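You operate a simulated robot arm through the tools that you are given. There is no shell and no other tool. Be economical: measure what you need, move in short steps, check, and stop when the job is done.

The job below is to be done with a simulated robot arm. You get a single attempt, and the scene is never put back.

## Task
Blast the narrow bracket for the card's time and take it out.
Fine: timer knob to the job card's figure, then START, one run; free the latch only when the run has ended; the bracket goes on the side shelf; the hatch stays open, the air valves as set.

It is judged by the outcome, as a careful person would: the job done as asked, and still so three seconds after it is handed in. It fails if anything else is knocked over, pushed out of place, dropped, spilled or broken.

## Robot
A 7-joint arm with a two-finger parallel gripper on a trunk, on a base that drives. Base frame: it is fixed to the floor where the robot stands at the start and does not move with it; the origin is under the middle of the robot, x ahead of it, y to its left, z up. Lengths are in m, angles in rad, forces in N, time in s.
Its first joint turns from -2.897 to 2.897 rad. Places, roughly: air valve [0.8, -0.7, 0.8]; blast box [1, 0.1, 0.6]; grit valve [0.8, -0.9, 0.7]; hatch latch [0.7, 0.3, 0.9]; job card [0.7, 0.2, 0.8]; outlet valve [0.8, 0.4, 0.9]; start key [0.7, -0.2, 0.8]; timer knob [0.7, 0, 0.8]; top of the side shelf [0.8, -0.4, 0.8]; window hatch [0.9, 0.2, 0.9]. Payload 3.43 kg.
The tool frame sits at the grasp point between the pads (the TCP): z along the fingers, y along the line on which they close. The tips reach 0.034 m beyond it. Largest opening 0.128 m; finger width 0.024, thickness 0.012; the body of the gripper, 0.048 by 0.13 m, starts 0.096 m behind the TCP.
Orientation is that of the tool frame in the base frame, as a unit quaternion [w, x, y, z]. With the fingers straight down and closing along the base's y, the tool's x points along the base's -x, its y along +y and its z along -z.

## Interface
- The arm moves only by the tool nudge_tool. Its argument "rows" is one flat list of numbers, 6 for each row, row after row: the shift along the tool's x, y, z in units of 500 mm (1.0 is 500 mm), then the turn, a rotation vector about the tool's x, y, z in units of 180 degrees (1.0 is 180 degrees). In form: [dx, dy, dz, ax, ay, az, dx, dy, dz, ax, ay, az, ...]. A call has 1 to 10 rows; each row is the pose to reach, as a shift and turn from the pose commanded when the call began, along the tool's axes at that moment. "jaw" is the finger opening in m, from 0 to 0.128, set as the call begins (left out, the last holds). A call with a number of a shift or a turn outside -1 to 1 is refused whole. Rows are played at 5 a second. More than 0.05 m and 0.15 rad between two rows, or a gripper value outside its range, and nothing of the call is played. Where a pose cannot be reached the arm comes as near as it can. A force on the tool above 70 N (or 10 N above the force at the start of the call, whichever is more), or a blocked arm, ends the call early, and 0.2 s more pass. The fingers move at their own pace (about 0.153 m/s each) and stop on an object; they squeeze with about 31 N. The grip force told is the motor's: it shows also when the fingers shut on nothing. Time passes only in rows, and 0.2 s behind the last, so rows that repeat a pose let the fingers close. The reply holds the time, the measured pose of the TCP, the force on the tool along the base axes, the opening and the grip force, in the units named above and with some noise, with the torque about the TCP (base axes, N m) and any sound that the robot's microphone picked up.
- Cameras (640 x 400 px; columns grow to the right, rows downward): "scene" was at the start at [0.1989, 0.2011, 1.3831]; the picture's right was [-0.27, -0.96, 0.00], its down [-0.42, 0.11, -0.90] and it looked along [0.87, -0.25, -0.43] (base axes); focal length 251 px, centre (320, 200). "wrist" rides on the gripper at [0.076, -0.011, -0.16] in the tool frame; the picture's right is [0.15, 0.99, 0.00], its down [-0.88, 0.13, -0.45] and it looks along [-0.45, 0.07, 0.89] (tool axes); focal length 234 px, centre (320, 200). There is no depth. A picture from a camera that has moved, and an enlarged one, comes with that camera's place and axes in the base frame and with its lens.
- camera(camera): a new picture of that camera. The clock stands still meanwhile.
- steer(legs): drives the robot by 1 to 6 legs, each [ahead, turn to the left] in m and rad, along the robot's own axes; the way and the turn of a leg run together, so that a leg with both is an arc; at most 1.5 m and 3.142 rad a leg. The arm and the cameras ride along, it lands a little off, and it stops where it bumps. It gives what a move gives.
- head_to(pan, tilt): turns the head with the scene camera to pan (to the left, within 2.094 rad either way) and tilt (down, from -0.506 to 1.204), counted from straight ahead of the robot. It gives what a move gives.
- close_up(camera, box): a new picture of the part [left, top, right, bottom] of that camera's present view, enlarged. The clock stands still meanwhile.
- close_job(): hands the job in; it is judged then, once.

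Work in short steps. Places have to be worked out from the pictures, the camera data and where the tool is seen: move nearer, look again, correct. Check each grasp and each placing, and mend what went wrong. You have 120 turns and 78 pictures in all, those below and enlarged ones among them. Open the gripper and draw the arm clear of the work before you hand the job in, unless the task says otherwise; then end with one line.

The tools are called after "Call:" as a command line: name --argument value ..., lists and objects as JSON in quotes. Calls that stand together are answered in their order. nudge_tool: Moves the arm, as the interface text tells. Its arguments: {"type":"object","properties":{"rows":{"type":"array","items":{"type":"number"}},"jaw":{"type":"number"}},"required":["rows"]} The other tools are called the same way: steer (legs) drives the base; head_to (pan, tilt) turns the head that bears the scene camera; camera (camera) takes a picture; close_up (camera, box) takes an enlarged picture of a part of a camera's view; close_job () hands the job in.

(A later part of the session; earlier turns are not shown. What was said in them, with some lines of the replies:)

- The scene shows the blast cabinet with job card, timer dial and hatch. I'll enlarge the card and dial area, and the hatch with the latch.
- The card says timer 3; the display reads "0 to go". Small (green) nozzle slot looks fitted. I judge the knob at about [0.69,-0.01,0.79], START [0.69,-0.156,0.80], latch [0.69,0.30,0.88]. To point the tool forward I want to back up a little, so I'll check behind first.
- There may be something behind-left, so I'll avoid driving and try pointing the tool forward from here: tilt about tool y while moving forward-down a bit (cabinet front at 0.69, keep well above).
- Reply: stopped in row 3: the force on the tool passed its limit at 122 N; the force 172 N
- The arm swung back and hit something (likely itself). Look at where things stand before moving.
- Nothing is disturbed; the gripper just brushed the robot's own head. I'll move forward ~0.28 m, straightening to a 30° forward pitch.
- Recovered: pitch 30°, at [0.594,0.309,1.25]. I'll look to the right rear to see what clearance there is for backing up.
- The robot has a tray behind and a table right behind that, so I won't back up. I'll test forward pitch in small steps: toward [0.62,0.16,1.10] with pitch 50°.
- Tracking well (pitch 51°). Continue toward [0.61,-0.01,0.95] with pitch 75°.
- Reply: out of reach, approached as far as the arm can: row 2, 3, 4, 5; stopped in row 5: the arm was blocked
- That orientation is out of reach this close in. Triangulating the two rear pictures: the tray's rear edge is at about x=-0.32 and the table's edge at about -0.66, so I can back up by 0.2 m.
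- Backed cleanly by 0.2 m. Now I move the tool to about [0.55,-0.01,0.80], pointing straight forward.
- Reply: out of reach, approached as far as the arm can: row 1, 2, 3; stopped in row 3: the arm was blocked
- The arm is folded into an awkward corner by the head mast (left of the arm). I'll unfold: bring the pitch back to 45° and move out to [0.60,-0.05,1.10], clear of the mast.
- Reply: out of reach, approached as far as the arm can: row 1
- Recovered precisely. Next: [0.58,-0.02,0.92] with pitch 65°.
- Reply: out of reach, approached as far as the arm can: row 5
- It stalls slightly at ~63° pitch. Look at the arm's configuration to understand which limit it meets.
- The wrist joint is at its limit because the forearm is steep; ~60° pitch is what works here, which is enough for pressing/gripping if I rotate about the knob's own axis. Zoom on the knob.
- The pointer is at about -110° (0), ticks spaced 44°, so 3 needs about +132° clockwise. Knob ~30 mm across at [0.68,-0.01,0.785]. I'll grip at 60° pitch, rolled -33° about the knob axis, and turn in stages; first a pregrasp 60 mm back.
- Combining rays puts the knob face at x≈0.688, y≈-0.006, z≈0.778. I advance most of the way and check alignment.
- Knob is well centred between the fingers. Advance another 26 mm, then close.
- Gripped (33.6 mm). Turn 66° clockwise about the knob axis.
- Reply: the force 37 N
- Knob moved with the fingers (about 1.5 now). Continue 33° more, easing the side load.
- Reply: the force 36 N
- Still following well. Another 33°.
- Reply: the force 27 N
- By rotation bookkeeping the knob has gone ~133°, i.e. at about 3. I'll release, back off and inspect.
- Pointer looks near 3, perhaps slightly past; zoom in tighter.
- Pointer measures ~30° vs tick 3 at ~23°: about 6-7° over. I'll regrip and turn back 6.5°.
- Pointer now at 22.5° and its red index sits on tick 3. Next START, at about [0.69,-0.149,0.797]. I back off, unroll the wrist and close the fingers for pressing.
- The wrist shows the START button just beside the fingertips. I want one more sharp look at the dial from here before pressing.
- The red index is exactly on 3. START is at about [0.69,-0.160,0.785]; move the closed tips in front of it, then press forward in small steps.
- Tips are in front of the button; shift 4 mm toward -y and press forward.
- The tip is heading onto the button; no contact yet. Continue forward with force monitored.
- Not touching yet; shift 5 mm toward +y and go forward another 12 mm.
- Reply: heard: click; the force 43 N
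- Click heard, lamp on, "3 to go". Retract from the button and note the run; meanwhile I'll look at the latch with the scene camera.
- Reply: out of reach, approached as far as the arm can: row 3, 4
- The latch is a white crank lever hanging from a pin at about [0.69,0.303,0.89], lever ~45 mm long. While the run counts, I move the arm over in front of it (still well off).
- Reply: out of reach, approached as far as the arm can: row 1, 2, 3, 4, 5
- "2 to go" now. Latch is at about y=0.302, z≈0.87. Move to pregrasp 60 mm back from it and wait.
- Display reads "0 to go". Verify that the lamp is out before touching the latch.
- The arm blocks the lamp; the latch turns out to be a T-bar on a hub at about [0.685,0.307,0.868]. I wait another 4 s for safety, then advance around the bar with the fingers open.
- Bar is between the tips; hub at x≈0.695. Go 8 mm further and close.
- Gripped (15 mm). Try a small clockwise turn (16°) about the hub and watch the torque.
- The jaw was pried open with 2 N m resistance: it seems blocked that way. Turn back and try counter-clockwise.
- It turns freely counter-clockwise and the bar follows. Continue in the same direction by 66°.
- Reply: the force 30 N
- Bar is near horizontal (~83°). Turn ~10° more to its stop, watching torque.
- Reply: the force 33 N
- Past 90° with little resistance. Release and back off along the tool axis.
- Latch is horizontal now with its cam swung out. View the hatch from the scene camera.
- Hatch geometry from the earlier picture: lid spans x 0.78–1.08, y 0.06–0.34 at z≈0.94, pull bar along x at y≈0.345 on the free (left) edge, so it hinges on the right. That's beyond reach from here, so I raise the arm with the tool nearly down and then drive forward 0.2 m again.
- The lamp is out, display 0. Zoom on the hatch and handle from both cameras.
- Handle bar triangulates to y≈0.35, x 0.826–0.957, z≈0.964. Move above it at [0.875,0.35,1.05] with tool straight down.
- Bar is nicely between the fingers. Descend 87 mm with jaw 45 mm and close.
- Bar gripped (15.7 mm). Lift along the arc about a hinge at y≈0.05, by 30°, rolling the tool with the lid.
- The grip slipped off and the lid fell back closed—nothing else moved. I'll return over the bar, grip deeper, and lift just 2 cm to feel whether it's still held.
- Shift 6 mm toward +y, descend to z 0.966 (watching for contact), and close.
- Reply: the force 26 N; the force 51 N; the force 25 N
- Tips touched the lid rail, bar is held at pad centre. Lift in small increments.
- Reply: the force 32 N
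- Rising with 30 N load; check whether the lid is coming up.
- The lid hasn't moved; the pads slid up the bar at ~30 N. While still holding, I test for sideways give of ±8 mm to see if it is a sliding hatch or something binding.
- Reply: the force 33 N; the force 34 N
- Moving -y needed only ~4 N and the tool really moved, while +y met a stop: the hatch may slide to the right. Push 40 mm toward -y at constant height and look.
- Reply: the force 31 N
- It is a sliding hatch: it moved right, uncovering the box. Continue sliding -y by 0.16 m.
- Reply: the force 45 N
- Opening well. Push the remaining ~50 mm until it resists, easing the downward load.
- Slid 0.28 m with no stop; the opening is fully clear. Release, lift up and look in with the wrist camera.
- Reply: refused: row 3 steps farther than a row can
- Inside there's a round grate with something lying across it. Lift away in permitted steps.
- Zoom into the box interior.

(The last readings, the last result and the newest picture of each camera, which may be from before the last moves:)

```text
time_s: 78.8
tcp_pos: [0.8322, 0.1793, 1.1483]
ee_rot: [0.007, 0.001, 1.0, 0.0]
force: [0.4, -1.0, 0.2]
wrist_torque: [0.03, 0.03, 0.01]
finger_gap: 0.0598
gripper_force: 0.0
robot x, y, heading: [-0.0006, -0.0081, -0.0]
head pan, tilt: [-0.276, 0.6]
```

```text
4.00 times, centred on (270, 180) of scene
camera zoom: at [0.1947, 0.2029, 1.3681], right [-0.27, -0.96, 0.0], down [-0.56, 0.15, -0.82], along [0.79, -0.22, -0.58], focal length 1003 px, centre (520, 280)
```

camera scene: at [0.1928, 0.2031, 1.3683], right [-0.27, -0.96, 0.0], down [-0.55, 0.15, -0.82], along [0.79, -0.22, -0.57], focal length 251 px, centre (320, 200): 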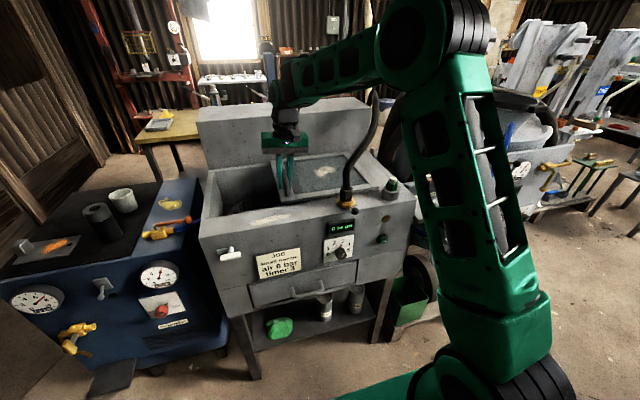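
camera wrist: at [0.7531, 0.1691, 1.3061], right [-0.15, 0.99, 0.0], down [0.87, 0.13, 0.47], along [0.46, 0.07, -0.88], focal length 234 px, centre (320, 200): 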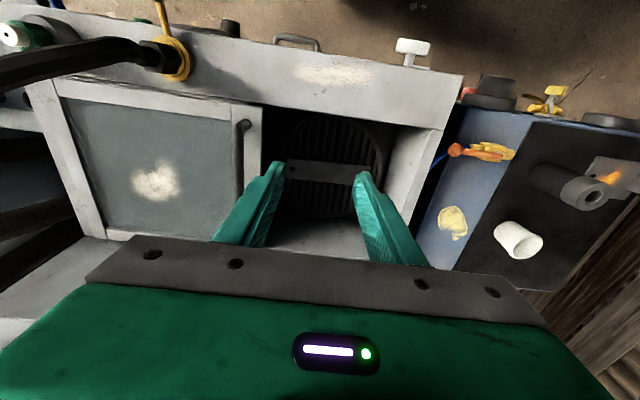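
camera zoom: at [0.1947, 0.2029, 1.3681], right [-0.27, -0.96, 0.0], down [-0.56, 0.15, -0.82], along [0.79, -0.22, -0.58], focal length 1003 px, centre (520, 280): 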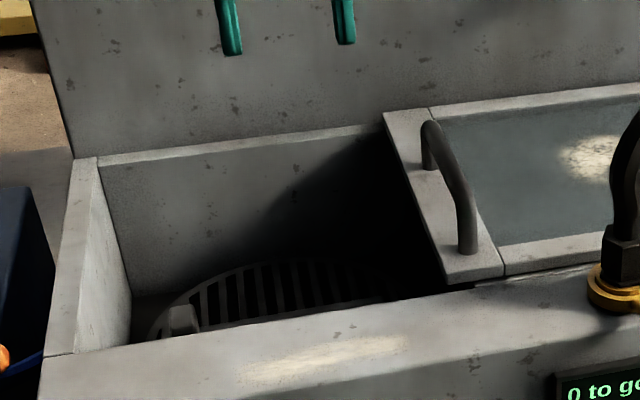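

One bracket: a flat strip along y (y≈0.12–0.29, x≈0.92–0.97) with an upturned flange at its +y end, top at z≈0.855. It's near my reach limit, so I drive forward 0.08 m (cabinet legs are ~0.35 m ahead of the base) with the arm high.

Call:
steer --legs '[[0.08, 0]]'

Call:
nudge_tool --rows '[0.02, 0.06, 0.02, 0, 0, 0, 0.03, 0.12, 0.06, 0, 0, 0, 0.03, 0.18, 0.1, 0, 0, 0, 0.03, 0.22, 0.15, 0, 0, 0]'

Call:
camera --camera "wrist"

```text
time_s: 79.8
tcp_pos: [0.9128, 0.1799, 1.1461]
ee_rot: [0.007, 0.001, 1.0, 0.0]
force: [-0.3, 0.7, -0.4]
wrist_torque: [0.0, 0.0, 0.01]
finger_gap: 0.06
gripper_force: 0.1
robot x, y, heading: [0.085, -0.0053, -0.004]
head pan, tilt: [-0.276, 0.6]
```

```text
time_s: 80.8
tcp_pos: [0.8863, 0.2883, 1.0854]
ee_rot: [0.013, 0.001, 1.0, 0.0]
force: [-0.4, 0.4, 0.6]
wrist_torque: [0.02, -0.03, -0.01]
finger_gap: 0.0599
gripper_force: 0.0
robot x, y, heading: [0.0813, -0.0045, -0.003]
head pan, tilt: [-0.276, 0.6]
```

```text
15 pictures are left
camera wrist: at [0.8052, 0.2791, 1.2417], right [-0.15, 0.99, 0.0], down [0.87, 0.13, 0.48], along [0.47, 0.07, -0.88], focal length 234 px, centre (320, 200)
```

wrist: 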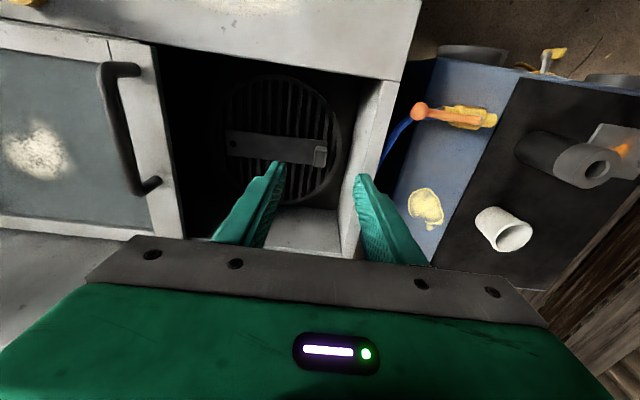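

Flange visible just left of the view's centre. Zoom for its extent.

Call:
close_up --camera "wrist" --box '[216, 100, 376, 200]'

```text
4.00 times, centred on (296, 150) of wrist
camera zoom: at [0.8052, 0.2791, 1.2417], right [-0.15, 0.99, 0.0], down [0.87, 0.13, 0.48], along [0.47, 0.07, -0.88], focal length 937 px, centre (416, 400)
```

zoom: 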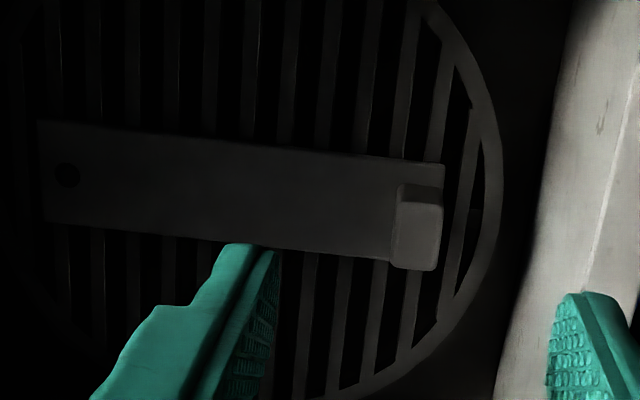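

It's a lug about 20 mm thick (y) × 30 mm (x), top centre at about [0.933,0.297,0.851]. Descend to z 0.90 above it with jaw 45 mm and check.

Call:
nudge_tool --rows '[-0.03, 0.004, 0.08, 0, 0, 0, -0.06, 0.009, 0.16, 0, 0, 0, -0.08, 0.014, 0.24, 0, 0, 0, -0.094, 0.0174, 0.32, 0, 0, 0, -0.094, 0.0174, 0.36, 0, 0, 0]' --jaw 0.045

Call:
close_up --camera "wrist" --box '[200, 90, 424, 230]'

```text
time_s: 82.0
tcp_pos: [0.9382, 0.2961, 0.9064]
ee_rot: [0.013, 0.001, 1.0, -0.001]
force: [-0.6, 0.1, 0.3]
wrist_torque: [-0.01, 0.01, -0.01]
finger_gap: 0.0451
gripper_force: 0.0
robot x, y, heading: [0.0807, -0.0107, 0.0]
head pan, tilt: [-0.276, 0.6]
```

```text
2.86 times, centred on (312, 160) of wrist
camera zoom: at [0.8575, 0.2868, 1.0639], right [-0.15, 0.99, 0.0], down [0.87, 0.13, 0.48], along [0.47, 0.07, -0.88], focal length 669 px, centre (343, 314)
```

zoom: 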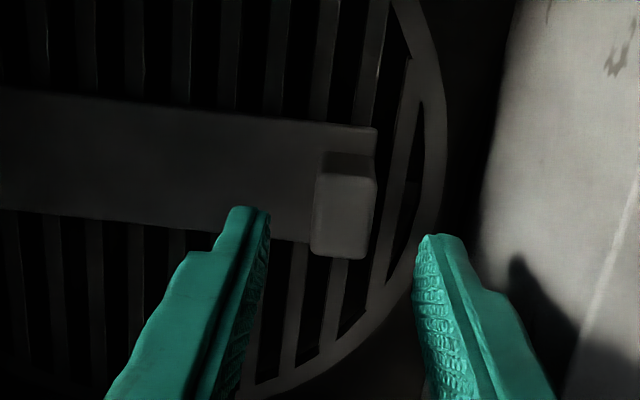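

Lug is centred between the fingers. Descend 44 mm more, then close.

Call:
nudge_tool --rows '[0.004, 0.004, 0.04, 0, 0, 0, 0.006, 0.004, 0.07, 0, 0, 0, 0.006, 0.004, 0.088, 0, 0, 0]'

Call:
nudge_tool --rows '[0, 0, 0, 0, 0, 0, 0, 0, 0, 0, 0, 0]' --jaw 0

Call:
close_up --camera "wrist" --box '[200, 90, 424, 230]'

```text
time_s: 82.8
tcp_pos: [0.9357, 0.2981, 0.8584]
ee_rot: [0.013, 0.001, 1.0, 0.0]
force: [-0.9, 0.0, -0.1]
wrist_torque: [0.0, 0.0, 0.03]
finger_gap: 0.0452
gripper_force: 0.0
robot x, y, heading: [0.0785, -0.0093, 0.001]
head pan, tilt: [-0.276, 0.6]
```

```text
time_s: 83.4
tcp_pos: [0.9367, 0.2985, 0.8586]
ee_rot: [0.013, 0.001, 1.0, -0.001]
force: [1.4, -1.0, -0.4]
wrist_torque: [0.0, -0.14, 0.08]
finger_gap: 0.0217
gripper_force: 31.3
robot x, y, heading: [0.0791, -0.0041, -0.005]
head pan, tilt: [-0.276, 0.6]
```

```text
2.86 times, centred on (312, 160) of wrist
camera zoom: at [0.8556, 0.2883, 1.0167], right [-0.15, 0.99, 0.0], down [0.87, 0.13, 0.48], along [0.47, 0.07, -0.88], focal length 669 px, centre (343, 314)
```

zoom: 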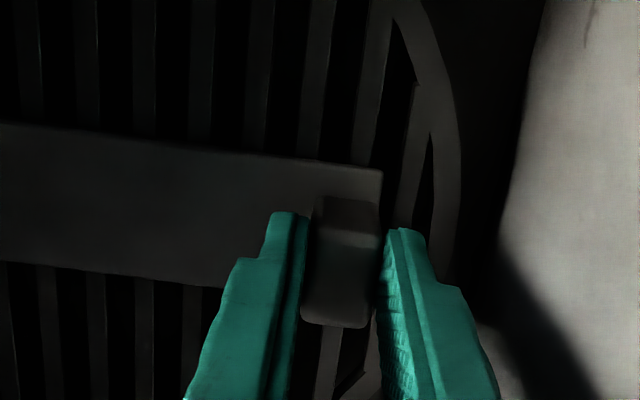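

Lug gripped at 21.7 mm. Lift 40 mm and check the load.

Call:
nudge_tool --rows '[0, 0, -0.03, 0, 0, 0, 0, 0, -0.06, 0, 0, 0, 0, 0, -0.08, 0, 0, 0]'

Call:
close_up --camera "wrist" --box '[200, 90, 424, 230]'

```text
time_s: 84.2
tcp_pos: [0.9341, 0.3001, 0.8985]
ee_rot: [0.013, 0.0, 1.0, 0.0]
force: [1.2, -0.6, -6.0]
wrist_torque: [0.27, 0.06, -0.04]
finger_gap: 0.0216
gripper_force: 31.0
robot x, y, heading: [0.0806, -0.0084, -0.001]
head pan, tilt: [-0.276, 0.6]
```

```text
2.86 times, centred on (312, 160) of wrist
camera zoom: at [0.8536, 0.2902, 1.0569], right [-0.15, 0.99, 0.0], down [0.87, 0.13, 0.48], along [0.47, 0.07, -0.88], focal length 669 px, centre (343, 314)
```

zoom: 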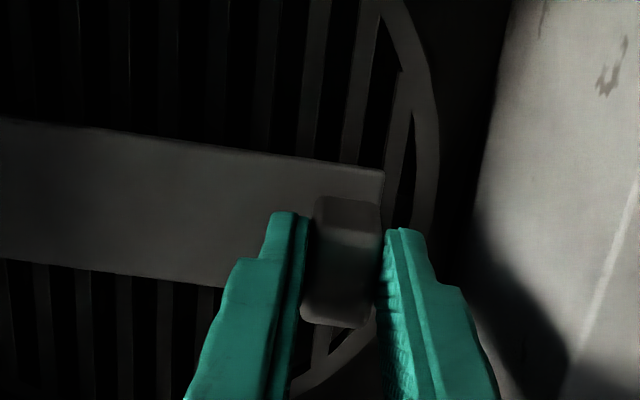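

Bracket is held level, ~0.6 kg. Lift clear to z≈1.12 and retract to x≈0.68, staying in front of the hose.

Call:
nudge_tool --rows '[0, 0, -0.09, 0, 0, 0, 0, 0, -0.18, 0, 0, 0, 0, 0, -0.27, 0, 0, 0, 0, 0, -0.36, 0, 0, 0, 0, 0, -0.45, 0, 0, 0, 0.09, 0, -0.45, 0, 0, 0, 0.18, 0, -0.45, 0, 0, 0, 0.27, 0, -0.45, 0, 0, 0, 0.36, 0, -0.45, 0, 0, 0, 0.45, 0, -0.45, 0, 0, 0]'

Call:
head_to --pan -0.75 --tilt 0.6

Call:
camera --camera "scene"

```text
time_s: 86.4
tcp_pos: [0.705, 0.302, 1.1161]
ee_rot: [0.012, 0.001, 1.0, -0.001]
force: [0.4, 0.0, -5.6]
wrist_torque: [0.3, 0.11, 0.02]
finger_gap: 0.0216
gripper_force: 31.2
robot x, y, heading: [0.0842, -0.0088, 0.002]
head pan, tilt: [-0.276, 0.6]
```

```text
time_s: 87.3
tcp_pos: [0.7028, 0.3034, 1.1168]
ee_rot: [0.012, 0.001, 1.0, -0.001]
force: [0.0, -0.3, -4.6]
wrist_torque: [0.3, 0.05, 0.01]
finger_gap: 0.0217
gripper_force: 30.4
robot x, y, heading: [0.0782, -0.0083, 0.004]
head pan, tilt: [-0.75, 0.6]
```

```text
10 pictures are left
camera scene: at [0.2555, 0.1671, 1.3683], right [-0.68, -0.73, 0.01], down [-0.43, 0.38, -0.82], along [0.6, -0.56, -0.57], focal length 251 px, centre (320, 200)
```

scene: 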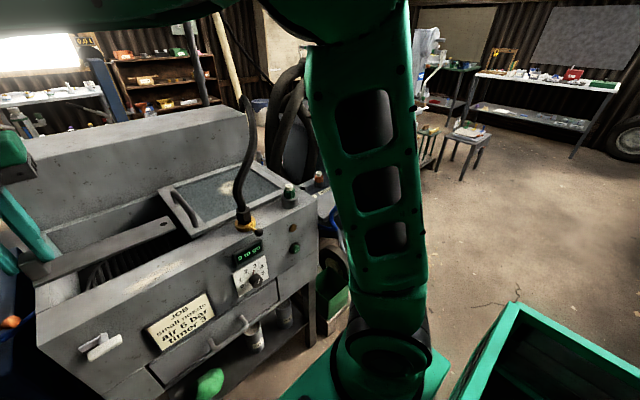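

The arm hides the shelf. I swing right in front of the hose at x≈0.66, z≈1.12 and then use the wrist camera over the shelf.

Call:
nudge_tool --rows '[0.025, -0.09, 0, 0, 0, 0, 0.05, -0.18, 0, 0, 0, 0, 0.075, -0.27, 0, 0, 0, 0, 0.085, -0.365, 0, 0, 0, 0, 0.085, -0.46, 0, 0, 0, 0, 0.085, -0.555, 0, 0, 0, 0, 0.085, -0.65, 0, 0, 0, 0, 0.085, -0.745, 0, 0, 0, 0, 0.085, -0.84, 0, 0, 0, 0, 0.085, -0.935, 0, 0, 0, 0]'

Call:
camera --camera "wrist"

```text
time_s: 89.5
tcp_pos: [0.6572, -0.1676, 1.1135]
ee_rot: [0.014, 0.0, 1.0, -0.001]
force: [-0.6, 0.8, -5.1]
wrist_torque: [0.28, 0.07, 0.03]
finger_gap: 0.0216
gripper_force: 30.9
robot x, y, heading: [0.0782, -0.0057, -0.007]
head pan, tilt: [-0.75, 0.6]
```

```text
9 pictures are left
camera wrist: at [0.5774, -0.1785, 1.2712], right [-0.15, 0.99, 0.0], down [0.87, 0.13, 0.48], along [0.47, 0.07, -0.88], focal length 234 px, centre (320, 200)
```

wrist: 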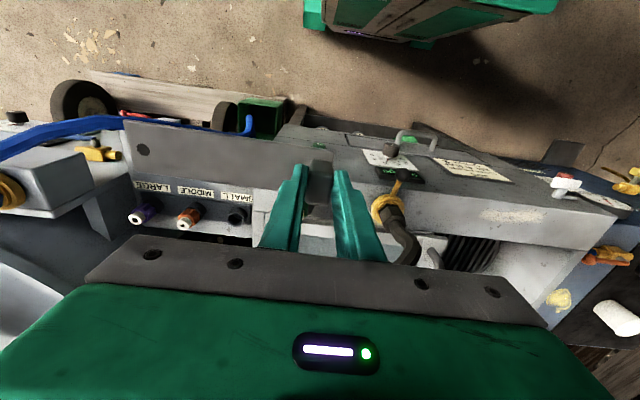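

Labels/sockets sit at x≈0.85+, so the free shelf strip is x≈0.75–0.84, y -0.28…-0.59; blue hose rises at front right. I raise to 1.20 and move over [0.78,-0.325].

Call:
nudge_tool --rows '[0, 0, -0.087, 0, 0, 0, 0, 0, -0.174, 0, 0, 0, -0.05, -0.063, -0.174, 0, 0, 0, -0.1, -0.126, -0.174, 0, 0, 0, -0.15, -0.189, -0.174, 0, 0, 0, -0.2, -0.252, -0.174, 0, 0, 0, -0.246, -0.314, -0.174, 0, 0, 0]'

Call:
camera --camera "wrist"

```text
time_s: 91.2
tcp_pos: [0.7809, -0.3256, 1.2054]
ee_rot: [0.014, 0.0, 1.0, -0.001]
force: [-1.1, -0.1, -3.2]
wrist_torque: [0.22, -0.04, -0.05]
finger_gap: 0.0219
gripper_force: 31.6
robot x, y, heading: [0.0826, -0.008, 0.0]
head pan, tilt: [-0.75, 0.6]
```

```text
8 pictures are left
camera wrist: at [0.7006, -0.3356, 1.364], right [-0.14, 0.99, -0.01], down [0.87, 0.13, 0.48], along [0.47, 0.06, -0.88], focal length 234 px, centre (320, 200)
```

wrist: 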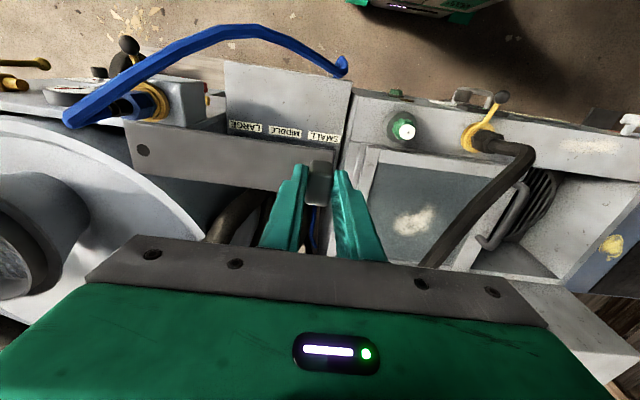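

Shelf free area works out as x 0.70–0.825, y -0.54…-0.275; straight below is clear of hose and nozzle holder. Descend vertically to z≈0.89.

Call:
nudge_tool --rows '[0, 0, 0.09, 0, 0, 0, 0, 0, 0.18, 0, 0, 0, 0, 0, 0.27, 0, 0, 0, 0, 0, 0.36, 0, 0, 0, 0, 0, 0.45, 0, 0, 0, 0, 0, 0.54, 0, 0, 0, 0, 0, 0.62, 0, 0, 0]'

Call:
camera --camera "wrist"

```text
time_s: 92.8
tcp_pos: [0.7888, -0.3235, 0.9002]
ee_rot: [0.015, 0.0, 1.0, -0.001]
force: [-0.4, 2.1, 20.1]
wrist_torque: [0.5, -0.13, -0.08]
finger_gap: 0.0222
gripper_force: 30.3
robot x, y, heading: [0.0828, -0.0075, -0.003]
head pan, tilt: [-0.75, 0.6]
```

```text
7 pictures are left
camera wrist: at [0.7071, -0.3329, 1.0568], right [-0.15, 0.99, -0.01], down [0.87, 0.13, 0.48], along [0.48, 0.07, -0.88], focal length 234 px, centre (320, 200)
```

wrist: 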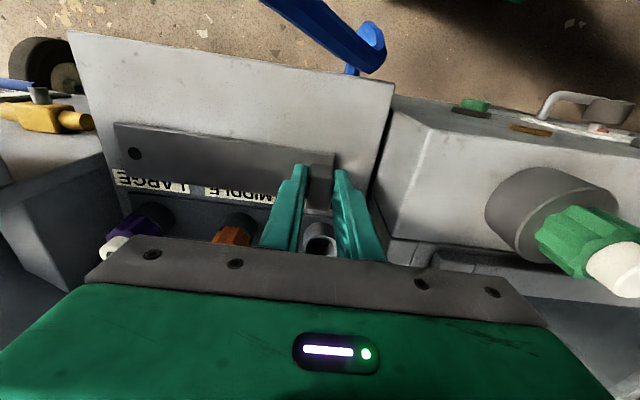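

The bracket has touched the shelf at TCP z≈0.90, slightly over the labels. I raise 8 mm, shift 25 mm toward me, and lower gently again.

Call:
nudge_tool --rows '[0, 0, -0.024, 0, 0, 0, 0.025, 0, -0.024, 0, 0, 0, 0.05, 0, -0.024, 0, 0, 0, 0.05, 0, -0.012, 0, 0, 0, 0.05, 0, -0.004, 0, 0, 0]'

```text
time_s: 94.0
tcp_pos: [0.7627, -0.3237, 0.8991]
ee_rot: [0.013, 0.001, 1.0, 0.001]
force: [-0.2, -1.0, 1.1]
wrist_torque: [0.03, -0.1, 0.02]
finger_gap: 0.022
gripper_force: 31.3
robot x, y, heading: [0.0831, 0.0003, -0.002]
head pan, tilt: [-0.75, 0.6]
```

Weight is taken by the shelf (force ≈ 0). Open the fingers, then rise straight up.

Call:
nudge_tool --rows '[0, 0, 0.002, 0, 0, 0, 0, 0, 0.002, 0, 0, 0]' --jaw 0.045

Call:
nudge_tool --rows '[0, 0, -0.06, 0, 0, 0, 0, 0, -0.14, 0, 0, 0, 0, 0, -0.23, 0, 0, 0, 0, 0, -0.32, 0, 0, 0, 0, 0, -0.41, 0, 0, 0, 0, 0, -0.5, 0, 0, 0, 0, 0, -0.56, 0, 0, 0]'

Call:
camera --camera "wrist"

```text
time_s: 94.5
tcp_pos: [0.7636, -0.3247, 0.8985]
ee_rot: [0.014, 0.0, 1.0, 0.0]
force: [0.1, 0.0, -0.4]
wrist_torque: [0.0, -0.03, -0.02]
finger_gap: 0.0451
gripper_force: 0.2
robot x, y, heading: [0.0846, -0.007, -0.0]
head pan, tilt: [-0.75, 0.6]
```

```text
time_s: 96.2
tcp_pos: [0.7573, -0.3236, 1.1779]
ee_rot: [0.014, 0.001, 1.0, 0.0]
force: [0.7, -0.1, 0.1]
wrist_torque: [-0.02, 0.03, 0.0]
finger_gap: 0.0451
gripper_force: 0.1
robot x, y, heading: [0.0829, -0.0067, 0.001]
head pan, tilt: [-0.75, 0.6]
```

```text
6 pictures are left
camera wrist: at [0.6774, -0.3328, 1.3354], right [-0.14, 0.99, 0.0], down [0.87, 0.13, 0.48], along [0.47, 0.07, -0.88], focal length 234 px, centre (320, 200)
```

wrist: 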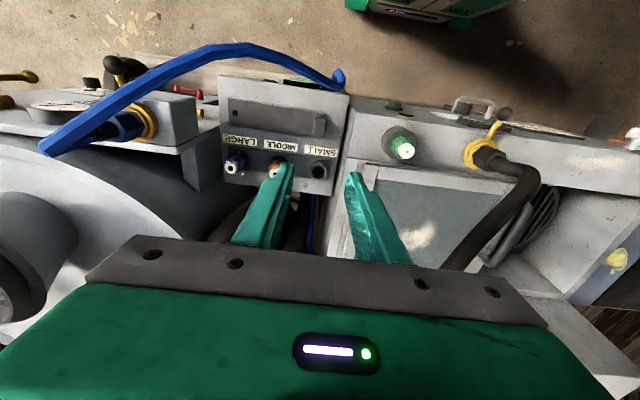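

Bracket lies flat on the side shelf, clear of everything. Draw the arm back and take a last check of the hatch and dial.

Call:
nudge_tool --rows '[0.08, 0, -0.02, 0, 0, 0, 0.16, 0, -0.04, 0, 0, 0, 0.22, 0, -0.06, 0, 0, 0]'

Call:
head_to --pan -0.276 --tilt 0.6

Call:
camera --camera "scene"

```text
time_s: 97.0
tcp_pos: [0.6463, -0.3249, 1.2055]
ee_rot: [0.013, 0.0, 1.0, -0.001]
force: [0.6, -0.6, -0.2]
wrist_torque: [0.0, 0.07, 0.04]
finger_gap: 0.0448
gripper_force: 0.1
robot x, y, heading: [0.0783, -0.0065, -0.0]
head pan, tilt: [-0.75, 0.6]
```

```text
time_s: 97.9
tcp_pos: [0.6459, -0.3251, 1.206]
ee_rot: [0.013, 0.001, 1.0, -0.001]
force: [0.4, 0.0, -0.4]
wrist_torque: [-0.02, 0.01, -0.01]
finger_gap: 0.0446
gripper_force: 0.0
robot x, y, heading: [0.0794, -0.0044, 0.004]
head pan, tilt: [-0.276, 0.6]
```

```text
5 pictures are left
camera scene: at [0.2756, 0.2031, 1.3681], right [-0.27, -0.96, 0.0], down [-0.55, 0.15, -0.82], along [0.79, -0.22, -0.58], focal length 251 px, centre (320, 200)
```

scene: 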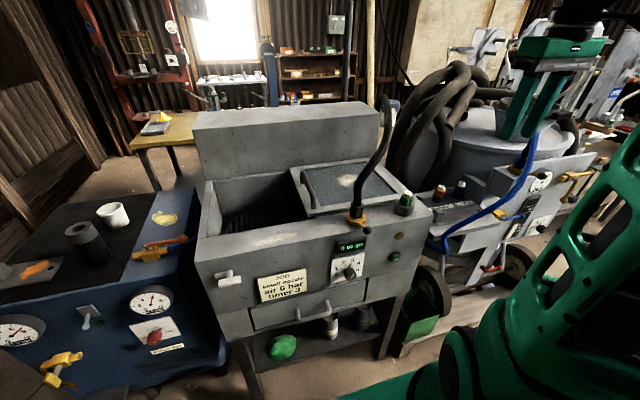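

The hatch is open, the latch free, the timer at 3, the run finished, the bracket on the shelf and the arm clear. I'm handing in the job.

Call:
close_job

```text
The job is handed in.
```

The narrow bracket was blasted for the card's time (timer at 3, one run) and now lies on the side shelf; I freed the latch only after the run ended, left the hatch open, and didn't touch the air valves.
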